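You operate a simulated robot arm through the tools that you are given. There is no shell and no other tool. Be economical: measure what you need, move in short steps, check, and stop when the job is done.

Carry out the task below with a simulated two-armed robot. There is one attempt and no reset: what you move stays moved.

## Task
Shut the white hose valve, wind the hose in and lock the reel.
Fine: the orange lock must come off for winding. Where these are worked on the way, their far stop is far enough and under half their travel is too little: orange reel lock.
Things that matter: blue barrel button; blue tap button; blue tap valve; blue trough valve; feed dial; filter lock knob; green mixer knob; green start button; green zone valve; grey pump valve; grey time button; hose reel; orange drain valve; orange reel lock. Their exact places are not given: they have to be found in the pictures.

The check looks at the end state, three seconds after you hand in, the way a careful person would. Anything else that was tipped, shoved, dropped, spilled or broken makes it a failure.

## Robot
Two 7-joint arms with fingered hands on one trunk, on a base that drives. Base frame: it is fixed to the floor where the robot stands at the start and does not move with it; the origin is under the middle of the robot, x ahead of it, y to its left, z up; the surface under the hand at the start is at about z = 860. Lengths are in mm, angles in degrees, forces in N, time in s.
The left shoulder is at the start at [24, 173, 1456], the right one opposite. With the tool pointing down near the work surface each hand reaches from about 100 to 620 mm from the robot's upright axis, wherever it stands, measured 20 degrees to its own side. Places, roughly: blue barrel button [300, -3400, 300]; blue tap button [400, 600, 1200]; blue tap valve [500, 600, 1100]; blue trough valve [600, -2400, 300]; feed dial [500, 800, 1200]; filter lock knob [500, -3000, 100]; green mixer knob [300, 1100, 900]; green start button [600, -100, 1200]; green zone valve [500, 500, 1300]; grey pump valve [300, -1700, 300]; grey time button [600, 0, 1200]; hose reel [600, -400, 1200]; orange drain valve [300, -1100, 600]; orange reel lock [500, -500, 1400]; pump switch [300, -1800, 300]; red inlet valve [500, 1100, 1100]. Payload 3.5 kg a hand.
The tool frame of a hand sits at the grasp point between the pads (the TCP): z along the fingers, y along the line on which they close. The tips reach 30 mm beyond it. The gripper opens to 104 mm. The gripper's body begins 35 mm behind the TCP. The gripper is a hand of 3 fingers: y runs from the thumb to the fingers, the wrist lies at [-15, -104, -178] in the tool frame, and closing takes about 1.5 s.
Orientation is that of the tool frame in the base frame, as a unit quaternion [x, y, z, w]. With the fingers straight down and the wrist toward the robot, the tool's x, y and z point along [0, 1, 0], [1, 0, 0] and [0, 0, -1] of the base frame.

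## Interface
- The arms move only by the tool play_rows. It takes "left_plan", "right_plan" or both (then of equal length, played together; a hand with none holds still); each is a list of rows, each an object of numbers (a shift or turn left out is 0, a gripper value left out holds the last): "tx", "ty", "tz": the shift along the tool's x, y, z in units of 250 mm (1.0 is 250 mm); "rx", "ry", "rz": the turn, a rotation vector about the tool's x, y, z in units of 120 degrees (1.0 is 120 degrees). In form: [{"tx": .., "ty": .., "tz": .., "rx": .., "ry": .., "rz": ..}, ...]. A call has 1 to 12 rows; each row is the pose to reach, as a shift and turn from the pose commanded when the call began, along the tool's axes at that moment. "left_fingers" and "right_fingers" are, for a hand that has rows, the finger opening in cm, from 0 to 10.4, set as the call begins (left out, the last holds). A call with a number of a shift or a turn outside -1 to 1 is refused whole. Each row takes 0.2 s and may step no farther than 50 mm and 8.6 degrees from the row before; otherwise, or with a gripper value out of range, the whole call is refused. A pose out of reach is approached as far as the arm can. The call stops where the force on the tool passes 40 N (or 10 N more than at its start, if that is more) or the arm is blocked; 0.2 s more then pass. The fingers move at their own pace (about 72 mm/s each) and stop on an object; they squeeze with about 29 N. The grip force told is the motor's: it shows also when the fingers shut on nothing. Time passes only in rows, and 0.2 s behind the last, so rows that repeat a pose let the fingers close. The reply holds the time, the measured pose of the TCP, the force on the tool along the base axes, the opening and the grip force, in the units named above and with some noise, with the torque about the TCP (base axes, N m) and any sound that the robot's microphone picked up, and new pictures: "pictures" is both (left out), scene, wrist or none (wrist: the cameras of the hands that moved).
- Cameras (640 x 400 px; columns grow to the right, rows downward): "scene" is now at [94.1, -37.6, 1632.7]; the picture's right is [-0.42, -0.91, 0.00], its down [-0.50, 0.23, -0.84] and it looks along [0.76, -0.35, -0.55] (base axes); focal length 214 px, centre (320, 200). "left" rides on the left gripper at [-64, -94, -117] in its tool frame; the picture's right is [-0.72, -0.33, 0.61], its down [0.64, -0.65, 0.40] and it looks along [0.27, 0.68, 0.68] (tool axes); focal length 238 px, centre (320, 200). "right" rides on the right gripper at [64, -94, -117] in its tool frame; the picture's right is [-0.72, 0.33, -0.61], its down [-0.64, -0.65, 0.40] and it looks along [-0.27, 0.68, 0.68] (tool axes); focal length 238 px, centre (320, 200).
- slide_trunk(by): slides the trunk up (or, below 0, down) by that many mm; the arms and the scene camera ride with it, the base frame stays. It gives what a move gives, with no picture.
- base_move(legs): drives the robot by 1 to 6 legs, each [ahead, left, turn to the left] in mm, mm and degrees, along the robot's own axes; the way and the turn of a leg run together, so that a leg with both is an arc; at most 1500 mm and 180 degrees a leg. The arms and the cameras ride along, it lands a little off, and it stops where it bumps. It gives what a move gives, and a new picture of the scene camera.
- finger_targets(index, middle, thumb_bend, thumb_turn, hand): sets how far each is bent, from 0 (flat) to 1 (curled in); at 0.3 the hand is open as for a grip, at 0.7 the pads meet at the TCP. One left out holds its place. A second passes; each finger stops where it meets its share of the squeeze, and holds until it gets a number again. A gripper value or a shape takes the hand back. It gives what a move gives, with no picture; readings hold the bend of each and the force on the fingers (four entries, about 0 where the hand has none), thumb and palm. thumb_turn goes from beside the hand (0) to across from the fingers (1), as for a grip.
- set_grasp(shape, hand): the hand has 3 fingers and takes this shape, open, in about a second: jaw (thumb against the fingers, like two jaws); tri (thumb and two fingers); tip (a fingertip pinch); poke (one finger out to press); point (the index stretched); flat (the hand flat); cup (the hand cupped); fist (a fist). The gripper value then closes the fingers along that shape, each until it touches; the sizes above hold for jaw. It gives what a move gives, with no picture.
- head_to(pan, tilt): turns the head with the scene camera to pan (to the left, within 86 degrees either way) and tilt (down, from -29 to 69), counted from straight ahead of the robot. It gives what a move gives, and a new picture of the scene camera.
- probe_pixels(camera, pixels): for up to 12 pixels [column, row] of the newest picture of that camera ("zoom" is the newest enlarged one), the place [x, y, z] in the base frame of the surface seen there, good to about 2 mm. No time passes.
- zoom(camera, box): a new picture of the part [left, top, right, bottom] of that camera's present view, enlarged. No time passes.
- job_done(): hands the job in; it is judged then, once.

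Work in short steps. Measure before you move; look again where a grasp or a placing could have gone wrong, and mend it. You have 80 turns and 260 pictures in all, those below and enlarged ones among them. Open the grippers and draw the arms clear of the work before you hand the job in, unless the task says otherwise; then end with one line.

The tools are called after ">>>" as name(argument=value, ...) on one line, values as JSON. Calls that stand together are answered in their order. play_rows: Moves the arms, as the interface text tells. Its arguments: {"type":"object","properties":{"left_plan":{"type":"array","items":{"type":"object","properties":{"tx":{"type":"number"},"ty":{"type":"number"},"tz":{"type":"number"},"rx":{"type":"number"},"ry":{"type":"number"},"rz":{"type":"number"}}}},"left_fingers":{"type":"number"},"right_plan":{"type":"array","items":{"type":"object","properties":{"tx":{"type":"number"},"ty":{"type":"number"},"tz":{"type":"number"},"rx":{"type":"number"},"ry":{"type":"number"},"rz":{"type":"number"}}}},"right_fingers":{"type":"number"},"pictures":{"type":"string","enum":["both","scene","wrist","none"]}},"required":[]} The other tools are called the same way: slide_trunk (by) slides the trunk up or down; set_grasp (shape, hand) gives the hand a shape; finger_targets (index, middle, thumb_bend, thumb_turn, hand) moves the fingers one by one; base_move (legs) drives the base; head_to (pan, tilt) turns the head that bears the scene camera; probe_pixels (camera, pixels) gives the place of the surface under pixels of a picture; zoom (camera, box) takes an enlarged picture of a part of a camera's view; job_done () hands the job in.

At the start:

```text
clock: 0.0
left_position: [408.9, -34.2, 1496.3]
left_orientation: [0.707, 0.707, 0.0, -0.001]
left_contact_force: [-0.1, 0.0, 0.8]
left_wrist_torque: [0.01, 0.02, 0.01]
left_width: 103.5
left_grip_force: 0.0
left_shape: jaw
left_bend: [0.3, 0.3, 0.3, 0.98]
left_finger forces: [0.0, 0.0, 0.0, 0.1, 0.0, 0.1]
right_position: [319.0, -486.4, 1568.5]
right_orientation: [0.707, 0.708, 0.0, 0.0]
right_contact_force: [-0.5, 0.6, 0.2]
right_wrist_torque: [0.06, 0.03, 0.02]
right_width: 103.5
right_grip_force: 0.1
right_shape: jaw
right_bend: [0.3, 0.3, 0.3, 0.98]
right_finger forces: [0.1, 0.0, 0.1, 0.0, 0.0, 0.0]
trunk travel left (down, up): [-550.0, 204.0]
robot x, y, heading: [2.4, 3.4, 0.1]
head pan, tilt: [-25.1, 33.2]
```

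scene: 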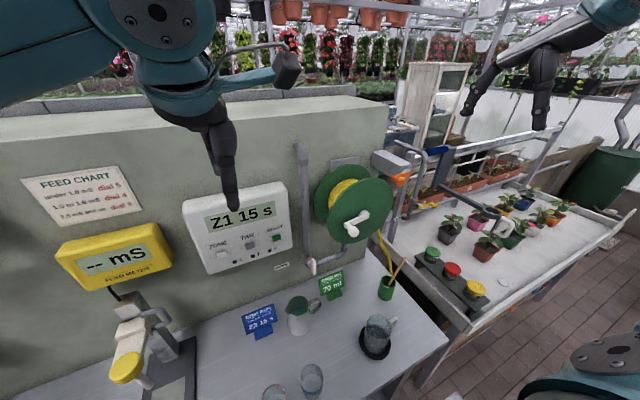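
right: 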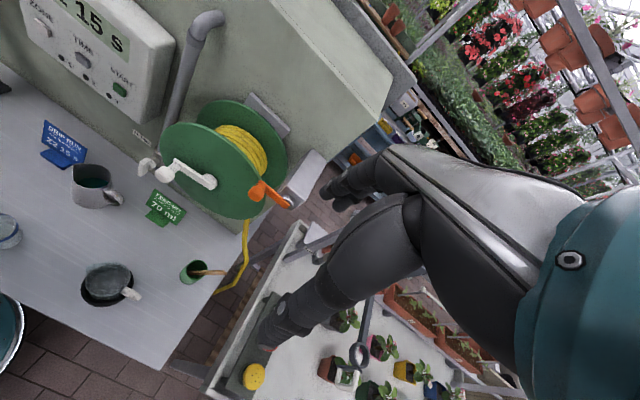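
left: 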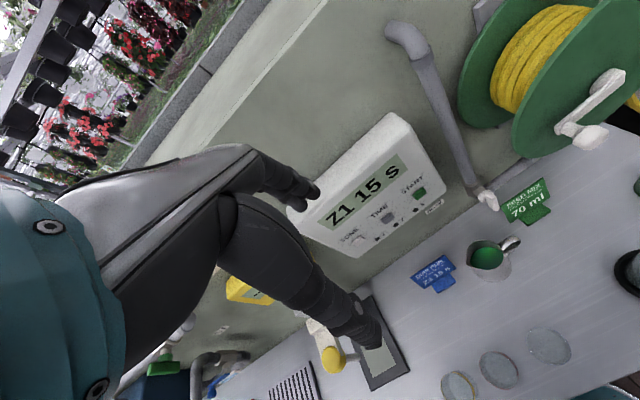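

The reel is at about (352,205) in the scene picture, the white valve at about (315,265), and the orange lock at (400,178). I'll zoom in on them.

>>> zoom(camera="scene", box=[270, 130, 430, 300])

>>> zoom(camera="right", box=[120, 80, 320, 220])

>>> zoom(camera="left", box=[420, 80, 640, 240])

```text
2.35 times, centred on (350, 215) of scene
```

zoom: 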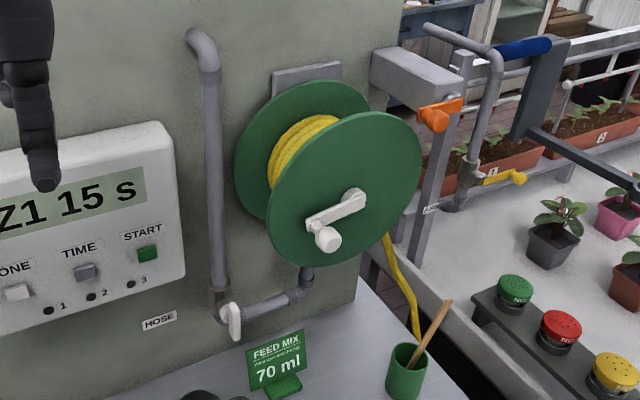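

```text
2.86 times, centred on (220, 150) of right
```

zoom: 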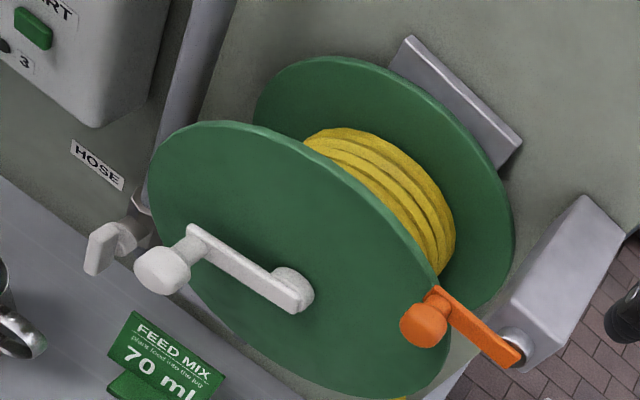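

```text
2.50 times, centred on (530, 160) of left
```

zoom: 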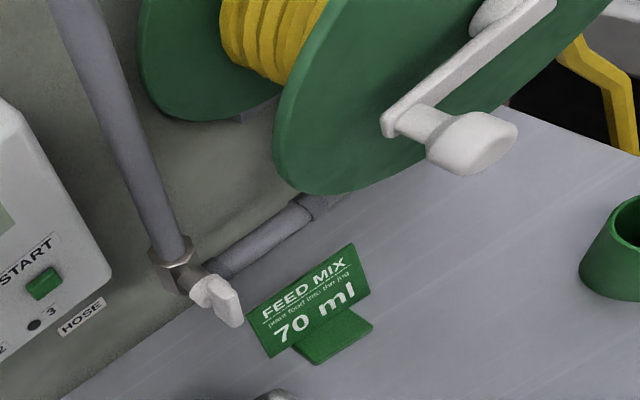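

Next I'll probe points on the valve, crank and lock, using the scene picture.

>>> probe_pixels(camera="scene", pixels=[[314, 262], [314, 267], [315, 273], [310, 258], [351, 231], [358, 214], [402, 174], [398, 181], [341, 205], [383, 205], [352, 180], [352, 238]])

>>> zoom(camera="scene", box=[290, 245, 340, 285])

>>> zoom(camera="scene", box=[360, 145, 430, 205])

```text
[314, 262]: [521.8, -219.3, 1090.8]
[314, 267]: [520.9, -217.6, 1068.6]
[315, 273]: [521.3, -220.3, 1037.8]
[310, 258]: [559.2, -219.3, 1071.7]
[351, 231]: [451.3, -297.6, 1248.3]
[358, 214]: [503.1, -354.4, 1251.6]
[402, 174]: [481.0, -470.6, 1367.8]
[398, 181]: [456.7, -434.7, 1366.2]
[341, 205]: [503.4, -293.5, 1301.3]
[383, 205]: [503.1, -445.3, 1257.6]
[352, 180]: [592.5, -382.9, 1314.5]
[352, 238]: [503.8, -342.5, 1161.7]
```

```text
10.00 times, centred on (315, 265) of scene
```

zoom: 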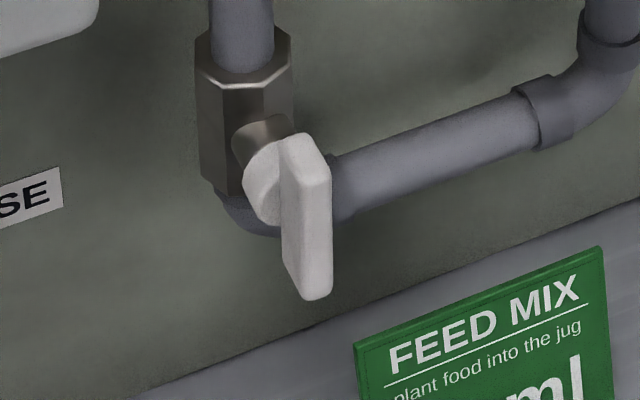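

```text
6.67 times, centred on (395, 175) of scene
```

zoom: 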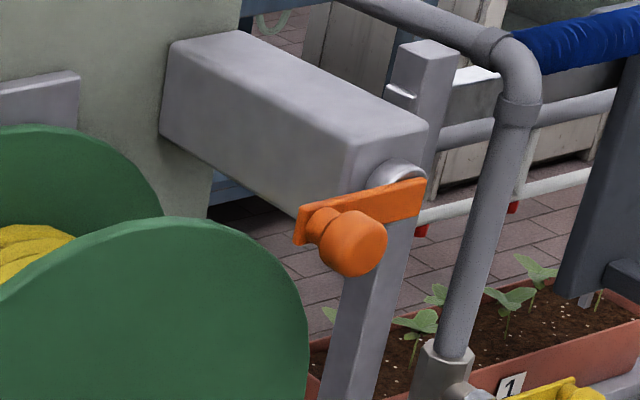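

The valve's white bar runs along the vertical pipe, so it is open. The lock arm points left over the reel rim. I'll turn the right hand in place so its fingers point ahead.

>>> play_rows(right_plan=[{"rx": -0.068}, {"rx": -0.136}, {"rx": -0.204}, {"rx": -0.272}, {"rx": -0.34}, {"rx": -0.408}, {"rx": -0.476}, {"rx": -0.544}, {"rx": -0.612}, {"rx": -0.68}, {"rx": -0.75}])

```text
clock: 2.4
left_position: [408.5, -32.1, 1496.2]
left_orientation: [0.707, 0.708, -0.001, 0.0]
left_contact_force: [0.1, -0.1, -0.4]
left_wrist_torque: [0.02, 0.04, 0.02]
left_width: 103.5
left_grip_force: 0.0
left_shape: jaw
left_bend: [0.3, 0.3, 0.3, 0.98]
left_finger forces: [0.1, 0.1, 0.1, 0.0, 0.0, 0.1]
right_position: [319.1, -486.4, 1568.1]
right_orientation: [0.498, 0.5, 0.501, 0.501]
right_contact_force: [-0.8, -0.9, 1.1]
right_wrist_torque: [0.0, 0.0, -0.01]
right_width: 103.6
right_grip_force: 0.0
right_shape: jaw
right_bend: [0.3, 0.3, 0.3, 0.98]
right_finger forces: [0.0, 0.0, 0.0, 0.0, 0.0, 0.1]
trunk travel left (down, up): [-550.0, 204.0]
robot x, y, heading: [0.4, 5.1, -0.3]
head pan, tilt: [-25.1, 33.2]
```

scene: 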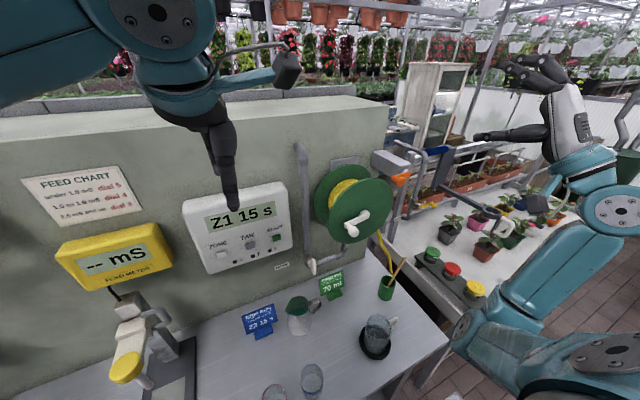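
right: 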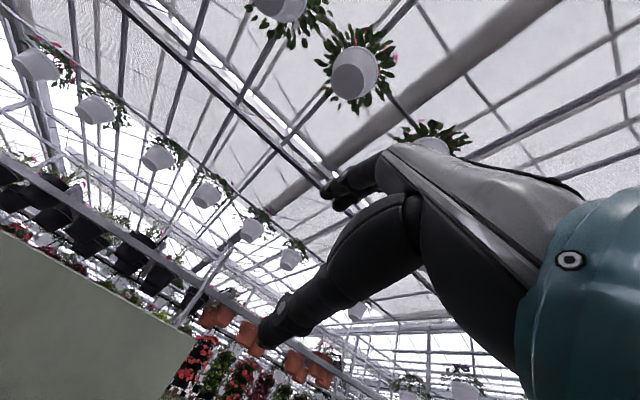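

The hand turned cleanly. I'll measure the lock, crank and valve precisely with the enlarged pictures.

>>> zoom(camera="scene", box=[370, 150, 430, 200])

>>> probe_pixels(camera="zoom", pixels=[[410, 160], [380, 170], [320, 195], [240, 230], [250, 190], [290, 250], [260, 240], [330, 245], [415, 190], [220, 215], [445, 160], [300, 100]])

>>> zoom(camera="scene", box=[330, 195, 410, 265])

>>> probe_pixels(camera="zoom", pixels=[[160, 285], [185, 265], [130, 295], [280, 150], [240, 180], [150, 240], [260, 120], [160, 310]])

```text
8.00 times, centred on (400, 175) of scene
```

zoom: 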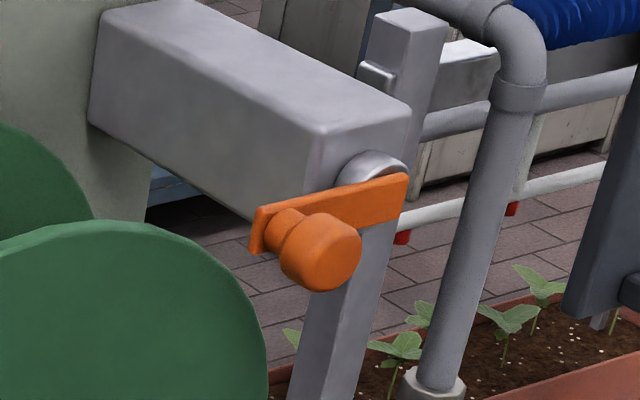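

```text
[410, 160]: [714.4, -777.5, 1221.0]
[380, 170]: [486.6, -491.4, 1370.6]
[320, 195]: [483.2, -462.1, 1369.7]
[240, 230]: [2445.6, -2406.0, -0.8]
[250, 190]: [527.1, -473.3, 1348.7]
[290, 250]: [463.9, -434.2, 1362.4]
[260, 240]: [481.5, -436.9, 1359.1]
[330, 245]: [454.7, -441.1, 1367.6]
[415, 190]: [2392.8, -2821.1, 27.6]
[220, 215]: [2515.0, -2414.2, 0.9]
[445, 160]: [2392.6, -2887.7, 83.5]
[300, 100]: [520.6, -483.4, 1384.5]
```

```text
5.71 times, centred on (370, 230) of scene
```

zoom: 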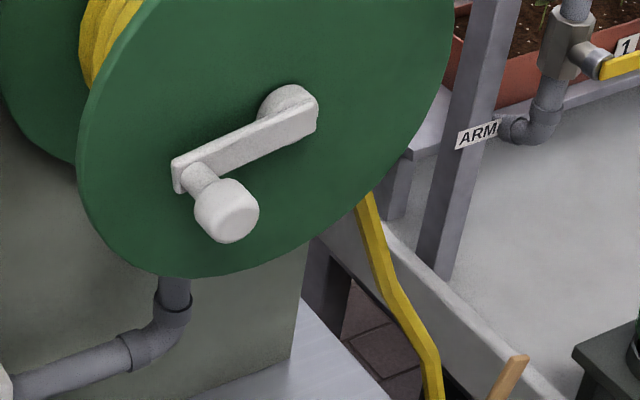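

```text
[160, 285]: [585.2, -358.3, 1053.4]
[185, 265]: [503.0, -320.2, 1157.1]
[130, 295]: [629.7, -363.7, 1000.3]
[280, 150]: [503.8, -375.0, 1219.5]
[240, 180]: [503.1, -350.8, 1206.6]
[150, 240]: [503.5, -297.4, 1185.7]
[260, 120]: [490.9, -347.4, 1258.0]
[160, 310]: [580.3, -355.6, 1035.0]
```

The lock pivot is near [487,-490,1369] and its knob near [463,-440,1366]. I'll bring the right hand in front of the knob, 65 mm short of it.

>>> play_rows(right_plan=[{"tx": 0.03, "ty": -0.16, "tz": 0.04}, {"tx": 0.07, "ty": -0.32, "tz": 0.08}, {"tx": 0.11, "ty": -0.48, "tz": 0.12}, {"tx": 0.15, "ty": -0.64, "tz": 0.16}, {"tx": 0.186, "ty": -0.808, "tz": 0.22}])

>>> zoom(camera="scene", box=[300, 130, 460, 260])

```text
clock: 3.6
left_position: [409.9, -32.8, 1496.7]
left_orientation: [0.706, 0.708, -0.002, 0.0]
left_contact_force: [0.3, -0.7, 0.5]
left_wrist_torque: [0.03, -0.02, 0.0]
left_width: 103.5
left_grip_force: 0.2
left_shape: jaw
left_bend: [0.3, 0.3, 0.3, 0.98]
left_finger forces: [0.0, 0.1, 0.0, 0.0, 0.0, 0.1]
right_position: [376.2, -440.7, 1365.1]
right_orientation: [0.499, 0.501, 0.501, 0.499]
right_contact_force: [0.2, 0.3, -0.4]
right_wrist_torque: [-0.01, 0.0, -0.03]
right_width: 103.5
right_grip_force: 0.1
right_shape: jaw
right_bend: [0.3, 0.3, 0.3, 0.98]
right_finger forces: [0.1, 0.1, 0.0, 0.1, 0.1, 0.0]
trunk travel left (down, up): [-550.0, 204.0]
robot x, y, heading: [0.8, -0.1, 0.1]
head pan, tilt: [-25.1, 33.2]
```

scene: 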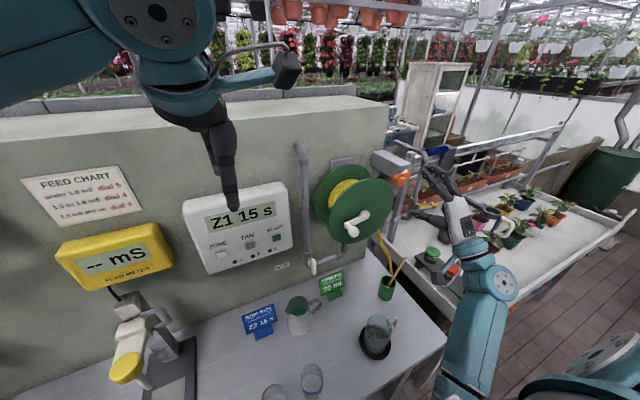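
right: 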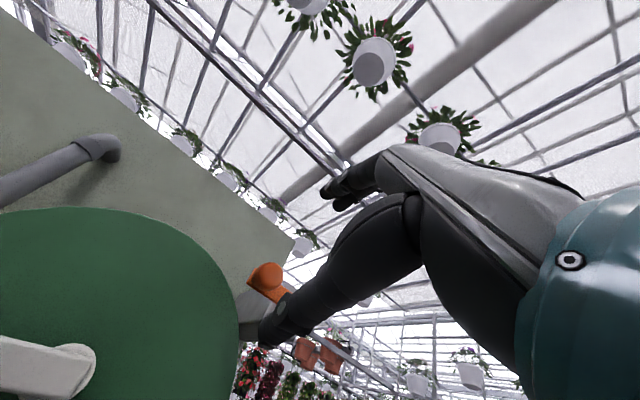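

```text
3.08 times, centred on (380, 195) of scene
```

zoom: 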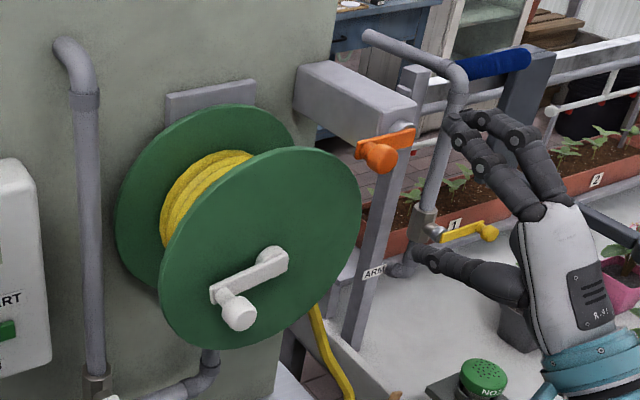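

The hand is level with the knob. I'll advance 68 mm, then close on the knob.

>>> play_rows(right_plan=[{"tz": 0.14}, {"tz": 0.272, "tx": 0.008}, {"tz": 0.272, "tx": 0.008}], right_fingers=7)

>>> zoom(camera="scene", box=[350, 130, 450, 220])

```text
clock: 4.4
left_position: [407.3, -34.4, 1496.6]
left_orientation: [0.707, 0.708, -0.001, 0.0]
left_contact_force: [-0.8, 0.6, -0.2]
left_wrist_torque: [0.04, 0.03, 0.01]
left_width: 103.8
left_grip_force: 0.0
left_shape: jaw
left_bend: [0.3, 0.3, 0.3, 0.98]
left_finger forces: [0.1, 0.0, 0.0, 0.1, 0.1, 0.0]
right_position: [441.3, -438.0, 1366.1]
right_orientation: [0.5, 0.5, 0.5, 0.5]
right_contact_force: [0.4, -0.2, -0.5]
right_wrist_torque: [0.03, -0.01, -0.02]
right_width: 70.7
right_grip_force: 0.1
right_shape: jaw
right_bend: [0.28, 0.38, 0.6, 0.99]
right_finger forces: [0.0, 0.0, 0.1, 0.0, 0.1, 0.1]
trunk travel left (down, up): [-550.0, 204.0]
robot x, y, heading: [1.7, -2.7, 0.1]
head pan, tilt: [-25.1, 33.2]
```

scene: 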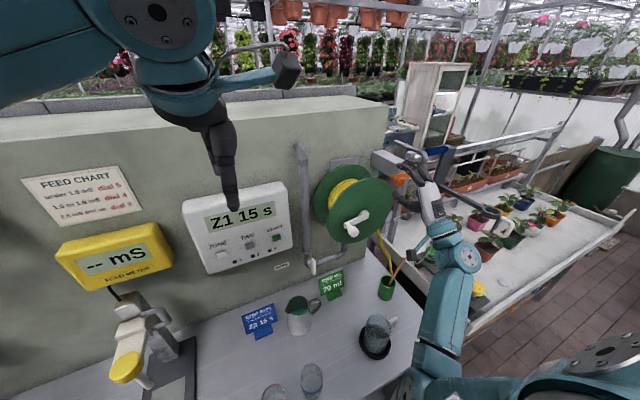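
right: 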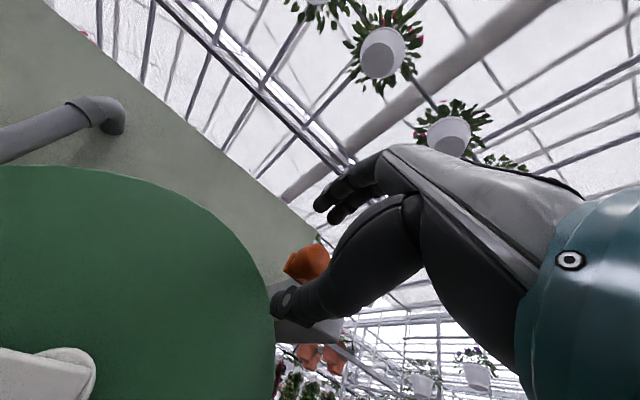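

```text
4.44 times, centred on (400, 175) of scene
```

zoom: 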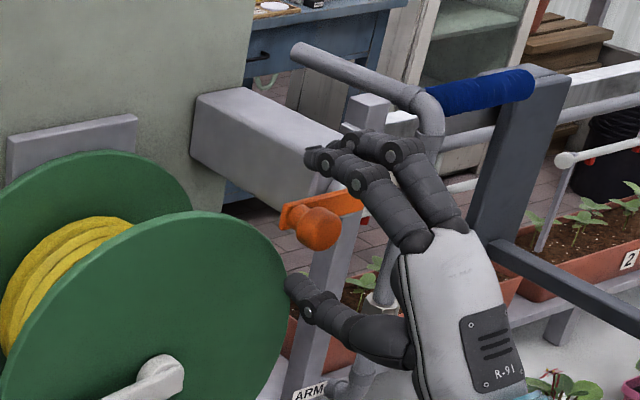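

The knob sits between the thumb (zoom 300,285) and the fingers (zoom 325,158). I'll close.

>>> play_rows(right_plan=[{}, {}, {}, {}, {}, {}], right_fingers=1.5, pictures="none")

>>> zoom(camera="scene", box=[350, 130, 450, 220])

```text
clock: 5.8
left_position: [409.6, -33.3, 1497.3]
left_orientation: [0.706, 0.708, 0.0, 0.001]
left_contact_force: [0.4, -0.4, 0.5]
left_wrist_torque: [0.01, -0.02, -0.02]
left_width: 103.5
left_grip_force: 0.0
left_shape: jaw
left_bend: [0.3, 0.3, 0.3, 0.98]
left_finger forces: [0.0, 0.0, 0.0, 0.0, 0.0, 0.0]
right_position: [442.1, -438.5, 1365.1]
right_orientation: [0.5, 0.5, 0.5, 0.5]
right_contact_force: [-0.2, 0.3, -1.9]
right_wrist_torque: [0.04, 0.02, 0.02]
right_width: 15.7
right_grip_force: 0.0
right_shape: jaw
right_bend: [0.73, 0.61, 0.73, 1.0]
right_finger forces: [0.0, 0.6, 0.0, 0.0, 2.4, 0.0]
trunk travel left (down, up): [-550.0, 204.0]
robot x, y, heading: [2.1, 5.1, 0.0]
head pan, tilt: [-25.1, 33.2]
```

```text
4.44 times, centred on (400, 175) of scene
```

zoom: 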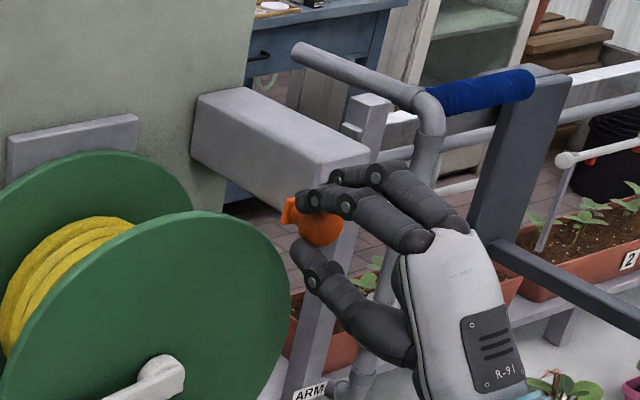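

One finger and the thumb touch the knob, and the other finger passes to its right. I'll squeeze fully and try lifting the knob a little along its arc to find the free direction.

>>> play_rows(right_plan=[{}, {}, {"ty": 0.027, "tx": -0.002, "rz": 0.062}, {"ty": 0.054, "tx": -0.007, "rz": 0.125}, {"ty": 0.08, "tx": -0.016, "rz": 0.187}], right_fingers=0, pictures="none")

>>> zoom(camera="scene", box=[350, 130, 450, 220])

```text
clock: 7.0
left_position: [409.0, -31.7, 1497.3]
left_orientation: [0.707, 0.707, -0.001, 0.001]
left_contact_force: [0.1, -0.2, -0.4]
left_wrist_torque: [-0.01, -0.02, -0.02]
left_width: 103.5
left_grip_force: 0.1
left_shape: jaw
left_bend: [0.3, 0.3, 0.3, 0.98]
left_finger forces: [0.0, 0.1, 0.0, 0.1, 0.1, 0.0]
right_position: [443.5, -441.1, 1386.1]
right_orientation: [0.587, 0.393, 0.589, 0.392]
right_contact_force: [0.3, 6.7, 1.5]
right_wrist_torque: [-0.02, -0.04, 0.14]
right_width: 10.5
right_grip_force: 28.9
right_shape: jaw
right_bend: [0.7, 0.62, 0.76, 1.0]
right_finger forces: [0.0, 9.8, 0.0, 0.0, 0.0, 0.0]
trunk travel left (down, up): [-550.0, 204.0]
robot x, y, heading: [0.2, 3.5, -0.3]
head pan, tilt: [-25.1, 33.2]
```

```text
4.44 times, centred on (400, 175) of scene
```

zoom: 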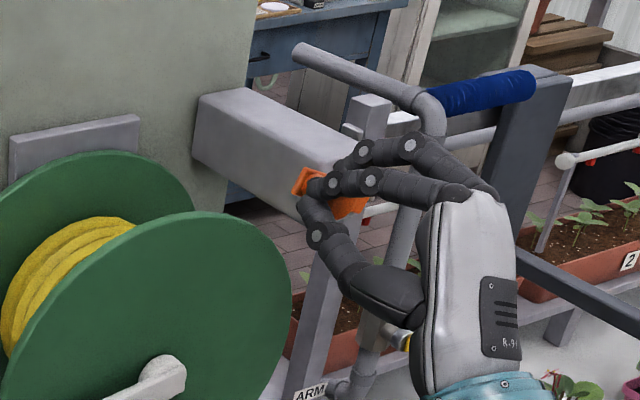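

The lock arm swung up with the hand (now about 22°). I'll carry on along the arc toward vertical.

>>> play_rows(right_plan=[{"tx": -0.0018, "ty": 0.0271, "rz": 0.0625}, {"tx": -0.0071, "ty": 0.0538, "rz": 0.125}, {"tx": -0.0158, "ty": 0.0796, "rz": 0.1875}, {"tx": -0.0279, "ty": 0.104, "rz": 0.25}, {"tx": -0.043, "ty": 0.1266, "rz": 0.3125}, {"tx": -0.0609, "ty": 0.1471, "rz": 0.375}, {"tx": -0.0814, "ty": 0.165, "rz": 0.4375}, {"tx": -0.104, "ty": 0.18, "rz": 0.5}, {"tx": -0.1284, "ty": 0.1922, "rz": 0.5625}], pictures="wrist")

>>> zoom(camera="scene", box=[350, 130, 450, 220])

```text
clock: 9.0
left_position: [408.3, -33.7, 1497.7]
left_orientation: [0.706, 0.708, 0.0, 0.0]
left_contact_force: [0.4, -0.5, 0.6]
left_wrist_torque: [0.0, -0.01, -0.01]
left_width: 103.8
left_grip_force: 0.0
left_shape: jaw
left_bend: [0.3, 0.3, 0.3, 0.98]
left_finger forces: [0.1, 0.0, 0.0, 0.1, 0.0, 0.0]
right_position: [442.5, -489.7, 1417.0]
right_orientation: [0.708, -0.001, 0.706, -0.002]
right_contact_force: [0.3, 0.6, 0.0]
right_wrist_torque: [0.0, 0.0, -0.01]
right_width: 7.6
right_grip_force: 28.7
right_shape: jaw
right_bend: [0.7, 0.73, 0.78, 1.0]
right_finger forces: [0.0, 0.1, 0.0, 0.1, 0.0, 0.1]
trunk travel left (down, up): [-550.0, 204.0]
robot x, y, heading: [-1.1, -1.9, 0.1]
head pan, tilt: [-25.1, 33.2]
```

right: 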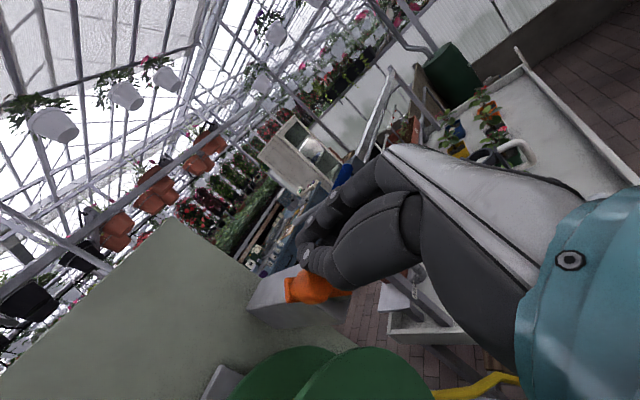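

```text
4.44 times, centred on (400, 175) of scene
```

zoom: 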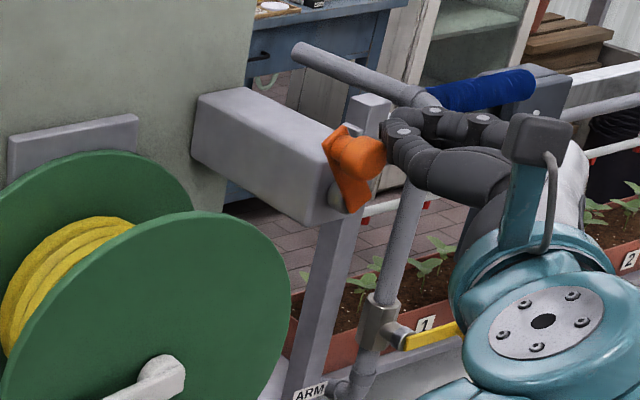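

The lock is well up, but the fingers have slipped off the knob. I'll measure its angle.

>>> probe_pixels(camera="zoom", pixels=[[333, 135], [345, 195], [352, 205], [365, 155], [355, 150], [375, 160], [330, 150]])

```text
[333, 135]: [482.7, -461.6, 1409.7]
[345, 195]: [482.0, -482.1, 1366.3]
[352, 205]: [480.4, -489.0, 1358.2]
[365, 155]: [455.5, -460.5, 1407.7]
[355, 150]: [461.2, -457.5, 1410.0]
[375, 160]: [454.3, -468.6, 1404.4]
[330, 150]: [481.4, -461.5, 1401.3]
```

The lock is at about 60°, with its knob at [458,-463,1407]. To find the stop, I'll back off, go to the knob's left and push it right.

>>> play_rows(right_plan=[{"tz": -0.16}, {"tz": -0.32}, {"tz": -0.32, "ty": -0.16}, {"tz": -0.32, "ty": -0.3}, {"tz": -0.16, "ty": -0.3, "tx": -0.02}, {"tz": 0.0, "ty": -0.3, "tx": -0.02}], pictures="none")

>>> zoom(camera="scene", box=[340, 120, 440, 210])

>>> zoom(camera="right", box=[220, 180, 440, 340])

```text
clock: 10.0
left_position: [409.3, -33.8, 1496.5]
left_orientation: [0.706, 0.708, 0.0, 0.0]
left_contact_force: [0.2, 0.2, -0.3]
left_wrist_torque: [-0.01, 0.04, 0.01]
left_width: 103.4
left_grip_force: 0.2
left_shape: jaw
left_bend: [0.3, 0.3, 0.3, 0.98]
left_finger forces: [0.0, 0.0, 0.0, 0.0, 0.0, 0.1]
right_position: [399.8, -452.8, 1514.3]
right_orientation: [0.599, -0.003, 0.801, 0.015]
right_contact_force: [-0.1, 0.7, 0.0]
right_wrist_torque: [-0.03, 0.01, 0.0]
right_width: 7.5
right_grip_force: 28.7
right_shape: jaw
right_bend: [0.7, 0.73, 0.78, 1.0]
right_finger forces: [0.1, 0.0, 0.0, 0.1, 0.1, 0.0]
right hand out of reach, approached as far as the arm can: row 2, 3, 4, 5
trunk travel left (down, up): [-550.0, 204.0]
robot x, y, heading: [2.1, 3.1, 0.2]
head pan, tilt: [-25.1, 33.2]
stopped in row 5 (right hand): the arm was blocked; the commanded pose is now the measured one
```

```text
4.44 times, centred on (390, 165) of scene
```

zoom: 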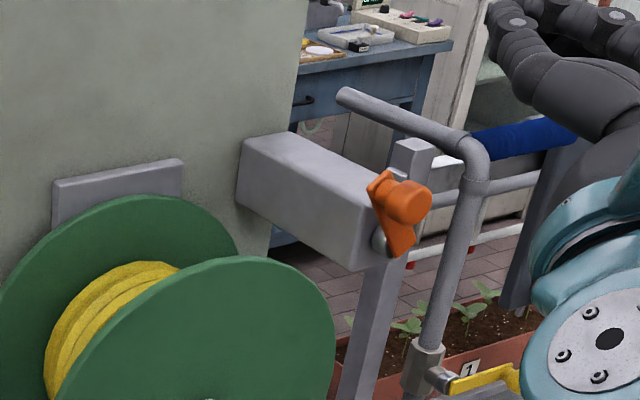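

```text
2.50 times, centred on (330, 260) of right
```

zoom: 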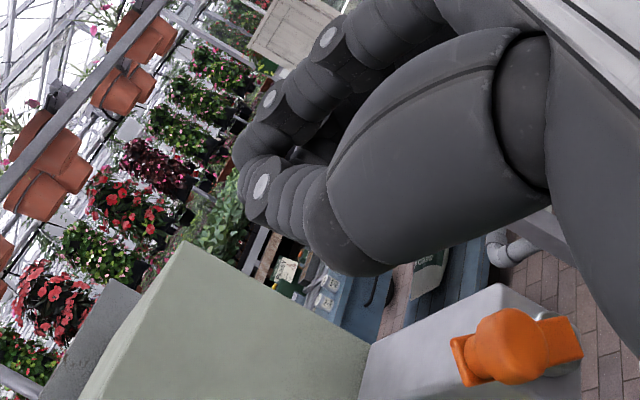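

The arm is too folded this close. I'll drive back about 180 mm and 100 mm right for room.

>>> base_move(legs=[[-180, 0, 0], [0, -100, 0]])

```text
clock: 12.3
left_position: [230.2, -132.7, 1496.6]
left_orientation: [0.706, 0.708, -0.001, 0.0]
left_contact_force: [0.4, -0.4, 0.6]
left_wrist_torque: [-0.03, -0.01, -0.01]
left_width: 103.4
left_grip_force: 0.1
left_shape: jaw
left_bend: [0.3, 0.3, 0.3, 0.98]
left_finger forces: [0.0, 0.1, 0.1, 0.1, 0.0, 0.1]
right_position: [221.3, -551.8, 1514.5]
right_orientation: [0.599, -0.002, 0.8, 0.015]
right_contact_force: [0.6, -0.7, 0.8]
right_wrist_torque: [0.01, 0.0, -0.01]
right_width: 7.3
right_grip_force: 29.0
right_shape: jaw
right_bend: [0.7, 0.73, 0.78, 1.0]
right_finger forces: [0.0, 0.1, 0.1, 0.0, 0.0, 0.0]
trunk travel left (down, up): [-550.0, 204.0]
robot x, y, heading: [-173.8, -102.1, 0.0]
head pan, tilt: [-25.1, 33.2]
```

scene: 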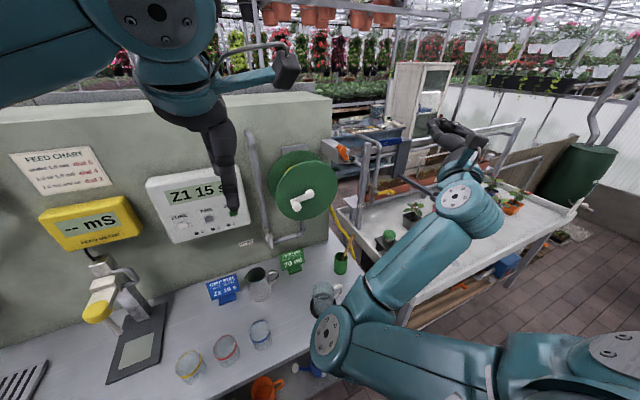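

There's more room now. I'll level the tool and then roll it back to the thumb-below pose.

>>> play_rows(right_plan=[{"ry": -0.068}, {"ry": -0.136}], pictures="none")

>>> play_rows(right_plan=[{"rz": -0.068}, {"rz": -0.136}, {"rz": -0.204}, {"rz": -0.272}, {"rz": -0.34}, {"rz": -0.408}, {"rz": -0.476}, {"rz": -0.544}, {"rz": -0.612}, {"rz": -0.68}, {"rz": -0.75}], pictures="scene")

```text
clock: 12.9
left_position: [230.1, -134.2, 1496.2]
left_orientation: [0.706, 0.708, -0.001, 0.001]
left_contact_force: [0.2, 0.2, -0.6]
left_wrist_torque: [0.0, -0.01, -0.01]
left_width: 103.6
left_grip_force: 0.0
left_shape: jaw
left_bend: [0.3, 0.3, 0.3, 0.98]
left_finger forces: [0.0, 0.0, 0.0, 0.0, 0.0, 0.0]
right_position: [229.2, -556.2, 1515.2]
right_orientation: [0.708, -0.005, 0.706, 0.014]
right_contact_force: [-0.6, -0.6, -0.3]
right_wrist_torque: [0.02, 0.02, 0.0]
right_width: 7.5
right_grip_force: 29.5
right_shape: jaw
right_bend: [0.7, 0.73, 0.78, 1.0]
right_finger forces: [0.0, 0.1, 0.1, 0.1, 0.1, 0.1]
right hand out of reach, approached as far as the arm can: row 1, 2
trunk travel left (down, up): [-550.0, 204.0]
robot x, y, heading: [-175.0, -100.2, 0.2]
head pan, tilt: [-25.1, 33.2]
```

```text
clock: 15.3
left_position: [230.5, -133.9, 1496.4]
left_orientation: [0.706, 0.708, 0.0, -0.001]
left_contact_force: [0.1, -0.7, -0.5]
left_wrist_torque: [0.03, 0.0, -0.02]
left_width: 103.7
left_grip_force: 0.1
left_shape: jaw
left_bend: [0.3, 0.3, 0.3, 0.98]
left_finger forces: [0.0, 0.0, 0.0, 0.0, 0.0, 0.1]
right_position: [228.5, -555.0, 1515.2]
right_orientation: [0.503, 0.497, 0.49, 0.51]
right_contact_force: [0.3, 0.3, -0.3]
right_wrist_torque: [-0.02, -0.01, 0.03]
right_width: 7.7
right_grip_force: 29.1
right_shape: jaw
right_bend: [0.7, 0.73, 0.78, 1.0]
right_finger forces: [0.0, 0.0, 0.0, 0.0, 0.0, 0.1]
trunk travel left (down, up): [-550.0, 204.0]
robot x, y, heading: [-178.1, -98.4, 0.2]
head pan, tilt: [-25.1, 33.2]
```

scene: 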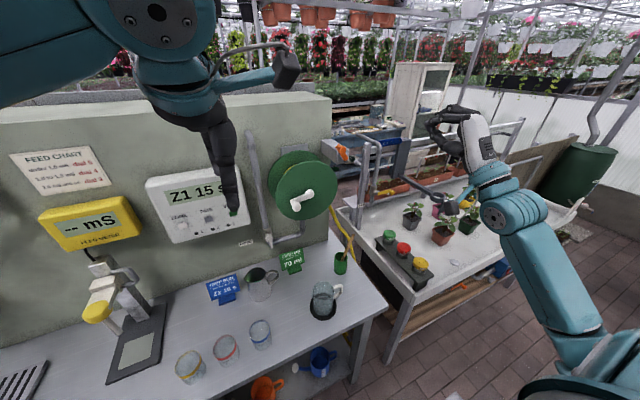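

I'll bring the closed hand to the left of the knob, at about y=-405.

>>> play_rows(right_plan=[{"tz": 0.12, "tx": 0.12, "ty": -0.09}, {"tz": 0.24, "tx": 0.24, "ty": -0.18}, {"tz": 0.36, "tx": 0.36, "ty": -0.27}, {"tz": 0.48, "tx": 0.48, "ty": -0.36}, {"tz": 0.6, "tx": 0.6, "ty": -0.43}, {"tz": 0.74, "tx": 0.605, "ty": -0.43}, {"tz": 0.868, "tx": 0.605, "ty": -0.43}], pictures="none")

>>> zoom(camera="scene", box=[300, 120, 400, 210])

```text
clock: 16.9
left_position: [231.9, -131.9, 1496.6]
left_orientation: [0.706, 0.709, -0.002, -0.001]
left_contact_force: [-0.3, 0.5, -0.9]
left_wrist_torque: [-0.01, -0.02, -0.01]
left_width: 103.5
left_grip_force: 0.2
left_shape: jaw
left_bend: [0.3, 0.3, 0.3, 0.98]
left_finger forces: [0.0, 0.1, 0.0, 0.1, 0.0, 0.0]
right_position: [450.4, -410.1, 1406.2]
right_orientation: [0.503, 0.497, 0.49, 0.51]
right_contact_force: [0.5, -0.6, 0.1]
right_wrist_torque: [-0.01, -0.02, 0.04]
right_width: 7.5
right_grip_force: 28.6
right_shape: jaw
right_bend: [0.7, 0.73, 0.78, 1.0]
right_finger forces: [0.0, 0.0, 0.0, 0.1, 0.0, 0.0]
trunk travel left (down, up): [-550.0, 204.0]
robot x, y, heading: [-180.0, -102.2, 0.4]
head pan, tilt: [-25.1, 33.2]
```

```text
4.44 times, centred on (350, 165) of scene
```

zoom: 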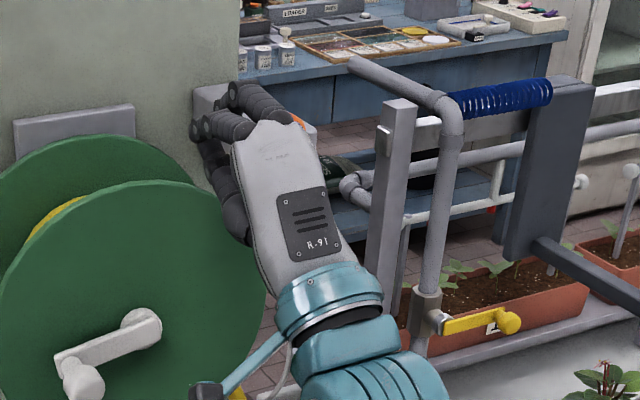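

The hand is left of the orange knob. I'll push right in small steps.

>>> play_rows(right_plan=[{"tx": -0.04}, {"tx": -0.08}, {"tx": -0.12}, {"tx": -0.15}, {"tx": -0.18}, {"tx": -0.21}, {"tx": -0.24}, {"tx": -0.26}], pictures="wrist")

>>> zoom(camera="scene", box=[300, 120, 400, 210])

```text
clock: 18.7
left_position: [229.0, -131.9, 1497.9]
left_orientation: [0.706, 0.708, 0.001, 0.002]
left_contact_force: [-0.6, 0.2, -0.1]
left_wrist_torque: [-0.02, -0.02, 0.0]
left_width: 103.5
left_grip_force: 0.1
left_shape: jaw
left_bend: [0.3, 0.3, 0.3, 0.98]
left_finger forces: [0.0, 0.0, 0.1, 0.1, 0.0, 0.0]
right_position: [446.0, -474.1, 1409.9]
right_orientation: [0.502, 0.495, 0.491, 0.512]
right_contact_force: [-4.1, 4.2, 11.2]
right_wrist_torque: [-0.16, -0.25, 0.02]
right_width: 8.9
right_grip_force: 29.3
right_shape: jaw
right_bend: [0.7, 0.63, 0.81, 1.0]
right_finger forces: [0.0, 10.1, 0.0, 0.0, 0.1, 0.0]
trunk travel left (down, up): [-550.0, 204.0]
robot x, y, heading: [-178.4, -98.0, 0.1]
head pan, tilt: [-25.1, 33.2]
```

right: 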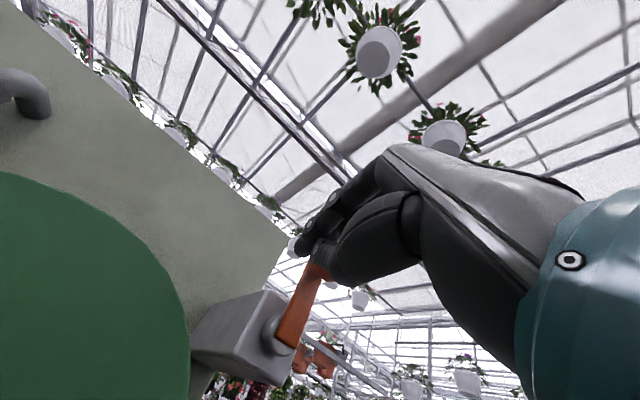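

```text
4.44 times, centred on (350, 165) of scene
```

zoom: 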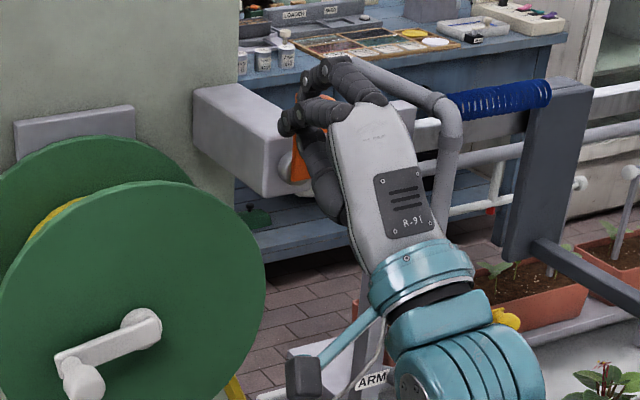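

The lock arm is being carried right. I'll keep pushing a little more to see if it meets its stop.

>>> play_rows(right_plan=[{"tx": -0.03}, {"tx": -0.06}, {"tx": -0.09}, {"tx": -0.12}, {"tx": -0.15}, {"tx": -0.18}], pictures="none")

>>> zoom(camera="scene", box=[300, 120, 400, 210])

>>> zoom(camera="right", box=[180, 180, 420, 370])

```text
clock: 19.4
left_position: [229.0, -128.9, 1497.0]
left_orientation: [0.705, 0.709, -0.001, 0.001]
left_contact_force: [0.4, 0.5, 0.3]
left_wrist_torque: [0.03, -0.03, -0.01]
left_width: 103.8
left_grip_force: 0.1
left_shape: jaw
left_bend: [0.3, 0.3, 0.3, 0.98]
left_finger forces: [0.0, 0.0, 0.1, 0.0, 0.1, 0.1]
right_position: [445.6, -476.5, 1412.3]
right_orientation: [0.492, 0.501, 0.499, 0.508]
right_contact_force: [-5.8, 26.2, 8.6]
right_wrist_torque: [-0.17, -0.22, 0.4]
right_width: 9.0
right_grip_force: 29.1
right_shape: jaw
right_bend: [0.71, 0.63, 0.82, 1.0]
right_finger forces: [0.1, 15.8, 0.1, 0.1, 0.0, 0.0]
trunk travel left (down, up): [-550.0, 204.0]
robot x, y, heading: [-176.2, -96.2, 0.4]
head pan, tilt: [-25.1, 33.2]
stopped in row 3 (right hand): the force on the tool passed its limit at 43 N (the readings are from after the stop); the commanded pose is now the measured one
```

```text
4.44 times, centred on (350, 165) of scene
```

zoom: 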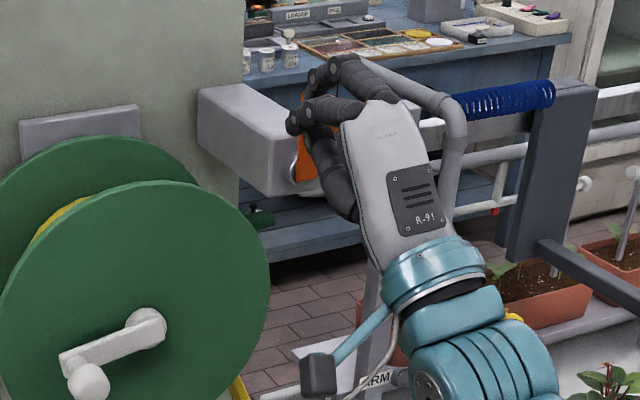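

```text
2.11 times, centred on (300, 275) of right
```

zoom: 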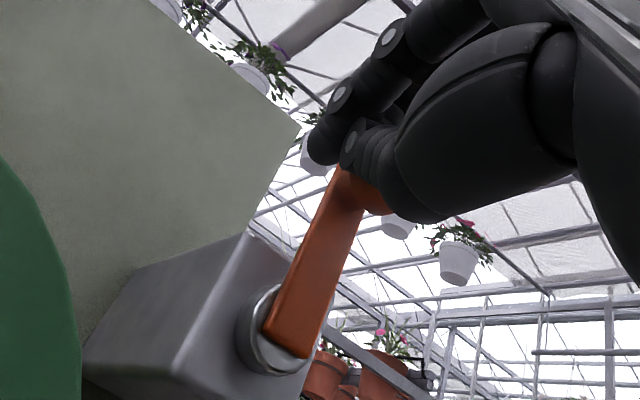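

Force rose to 43 N, so the lock is at its far stop. I'll open the fingers slightly, back off and check.

>>> play_rows(right_plan=[{"tx": 0.02}, {"tx": 0.02}, {"tx": 0.02}, {"tx": 0.02, "tz": -0.15}, {"tx": 0.02, "tz": -0.3}, {"tx": 0.02, "tz": -0.45}], right_fingers=8, pictures="none")

>>> zoom(camera="scene", box=[230, 120, 390, 250])

>>> probe_pixels(camera="zoom", pixels=[[428, 120], [445, 130], [440, 160], [436, 140]])

```text
clock: 20.8
left_position: [229.1, -131.7, 1496.5]
left_orientation: [0.705, 0.709, 0.0, 0.0]
left_contact_force: [-0.3, 0.1, 0.0]
left_wrist_torque: [-0.01, 0.01, -0.01]
left_width: 103.6
left_grip_force: 0.1
left_shape: jaw
left_bend: [0.3, 0.3, 0.3, 0.98]
left_finger forces: [0.0, 0.0, 0.0, 0.1, 0.0, 0.1]
right_position: [333.8, -479.8, 1408.8]
right_orientation: [0.498, 0.501, 0.494, 0.507]
right_contact_force: [0.3, 0.5, 0.0]
right_wrist_torque: [0.01, 0.01, 0.01]
right_width: 79.5
right_grip_force: 0.0
right_shape: jaw
right_bend: [0.27, 0.35, 0.53, 0.99]
right_finger forces: [0.1, 0.0, 0.1, 0.0, 0.0, 0.1]
trunk travel left (down, up): [-550.0, 204.0]
robot x, y, heading: [-178.1, -98.3, 0.3]
head pan, tilt: [-25.1, 33.2]
```

```text
3.08 times, centred on (310, 185) of scene
```

zoom: 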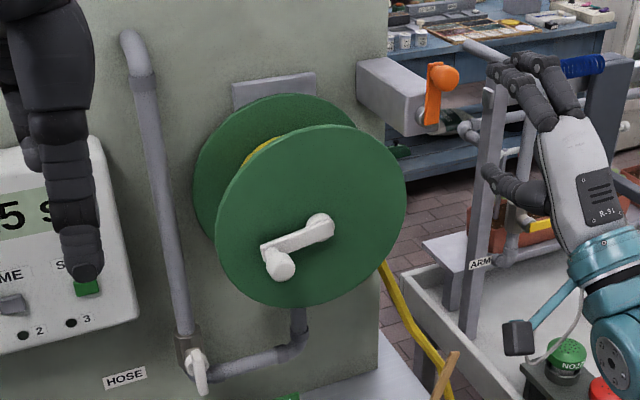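

```text
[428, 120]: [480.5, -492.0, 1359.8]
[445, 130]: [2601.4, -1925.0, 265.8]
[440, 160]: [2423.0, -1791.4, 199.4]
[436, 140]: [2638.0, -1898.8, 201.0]
```

The lock is vertical and off the reel. Next is the valve; I'll measure it and the crank from this view.

>>> zoom(camera="scene", box=[255, 215, 315, 260])

>>> probe_pixels(camera="zoom", pixels=[[265, 255], [265, 300], [258, 220], [252, 195], [230, 210], [235, 170], [300, 215], [275, 280]])

>>> zoom(camera="scene", box=[280, 180, 330, 215])

>>> probe_pixels(camera="zoom", pixels=[[230, 300], [250, 320], [210, 320], [450, 170], [440, 120], [300, 230], [380, 210], [180, 270], [210, 255], [400, 100], [240, 345], [500, 130]])

```text
8.89 times, centred on (285, 238) of scene
```

zoom: 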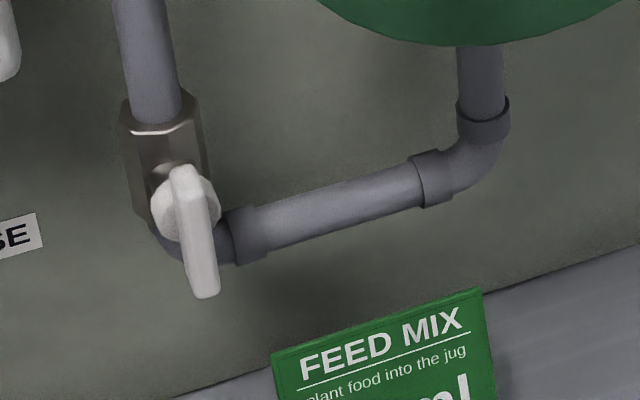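

```text
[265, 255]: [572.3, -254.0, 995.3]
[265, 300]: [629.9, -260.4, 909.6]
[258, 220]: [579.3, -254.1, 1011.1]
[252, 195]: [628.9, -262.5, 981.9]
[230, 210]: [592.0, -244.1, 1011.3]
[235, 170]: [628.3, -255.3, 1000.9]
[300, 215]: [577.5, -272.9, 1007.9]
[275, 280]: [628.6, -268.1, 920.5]
```

```text
11.43 times, centred on (305, 198) of scene
```

zoom: 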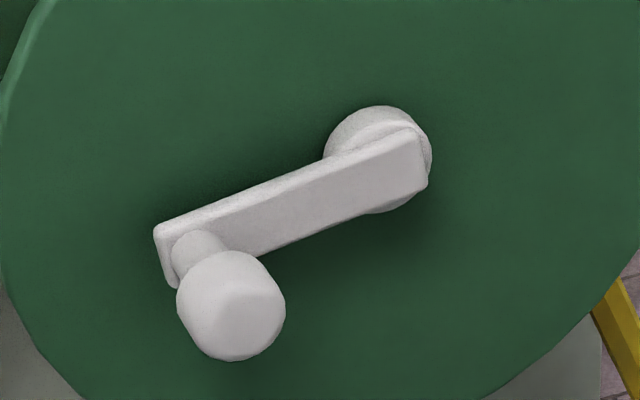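

```text
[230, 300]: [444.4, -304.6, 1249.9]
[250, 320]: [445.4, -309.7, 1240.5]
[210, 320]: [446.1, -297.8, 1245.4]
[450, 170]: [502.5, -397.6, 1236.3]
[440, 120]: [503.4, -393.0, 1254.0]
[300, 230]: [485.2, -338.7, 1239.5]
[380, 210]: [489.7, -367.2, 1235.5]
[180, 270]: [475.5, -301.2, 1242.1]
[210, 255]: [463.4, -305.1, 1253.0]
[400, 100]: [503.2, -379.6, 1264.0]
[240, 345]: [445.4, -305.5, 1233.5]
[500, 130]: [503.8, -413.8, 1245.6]
```

I'll probe the actual valve bar (zoom about 195,230 in the earlier crop) and the reel's hub and rim.

>>> probe_pixels(camera="scene", pixels=[[273, 236], [273, 240], [274, 245], [272, 235], [271, 240], [311, 187], [312, 191], [310, 192], [304, 162], [276, 205], [330, 195], [300, 219]])

>>> zoom(camera="scene", box=[200, 200, 360, 310])

```text
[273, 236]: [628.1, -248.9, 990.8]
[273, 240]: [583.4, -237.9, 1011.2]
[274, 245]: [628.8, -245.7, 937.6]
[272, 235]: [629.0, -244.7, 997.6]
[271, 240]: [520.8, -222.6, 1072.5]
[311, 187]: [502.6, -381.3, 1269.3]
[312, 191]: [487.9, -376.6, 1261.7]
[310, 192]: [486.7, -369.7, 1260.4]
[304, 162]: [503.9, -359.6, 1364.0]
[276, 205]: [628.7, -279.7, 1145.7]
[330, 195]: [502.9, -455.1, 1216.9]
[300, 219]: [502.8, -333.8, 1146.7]
```

```text
3.64 times, centred on (280, 255) of scene
```

zoom: 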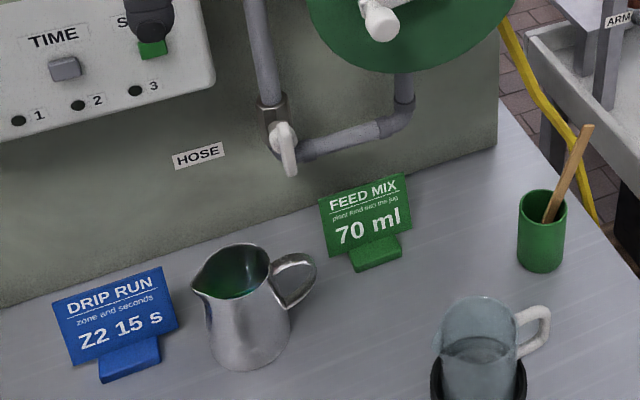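

I'll check where the sign and jug stand under the valve.

>>> probe_pixels(camera="scene", pixels=[[254, 262], [265, 269], [268, 255], [284, 265], [290, 250], [312, 249], [302, 268], [240, 274], [342, 240], [348, 256], [260, 295], [330, 290]])

```text
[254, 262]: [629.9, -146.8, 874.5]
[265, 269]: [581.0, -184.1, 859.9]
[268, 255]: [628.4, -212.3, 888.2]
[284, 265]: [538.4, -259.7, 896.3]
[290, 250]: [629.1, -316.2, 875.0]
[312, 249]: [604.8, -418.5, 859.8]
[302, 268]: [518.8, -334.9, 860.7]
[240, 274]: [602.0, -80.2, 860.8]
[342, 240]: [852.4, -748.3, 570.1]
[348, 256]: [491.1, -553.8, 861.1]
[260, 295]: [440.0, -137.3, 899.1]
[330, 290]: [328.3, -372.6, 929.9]
```

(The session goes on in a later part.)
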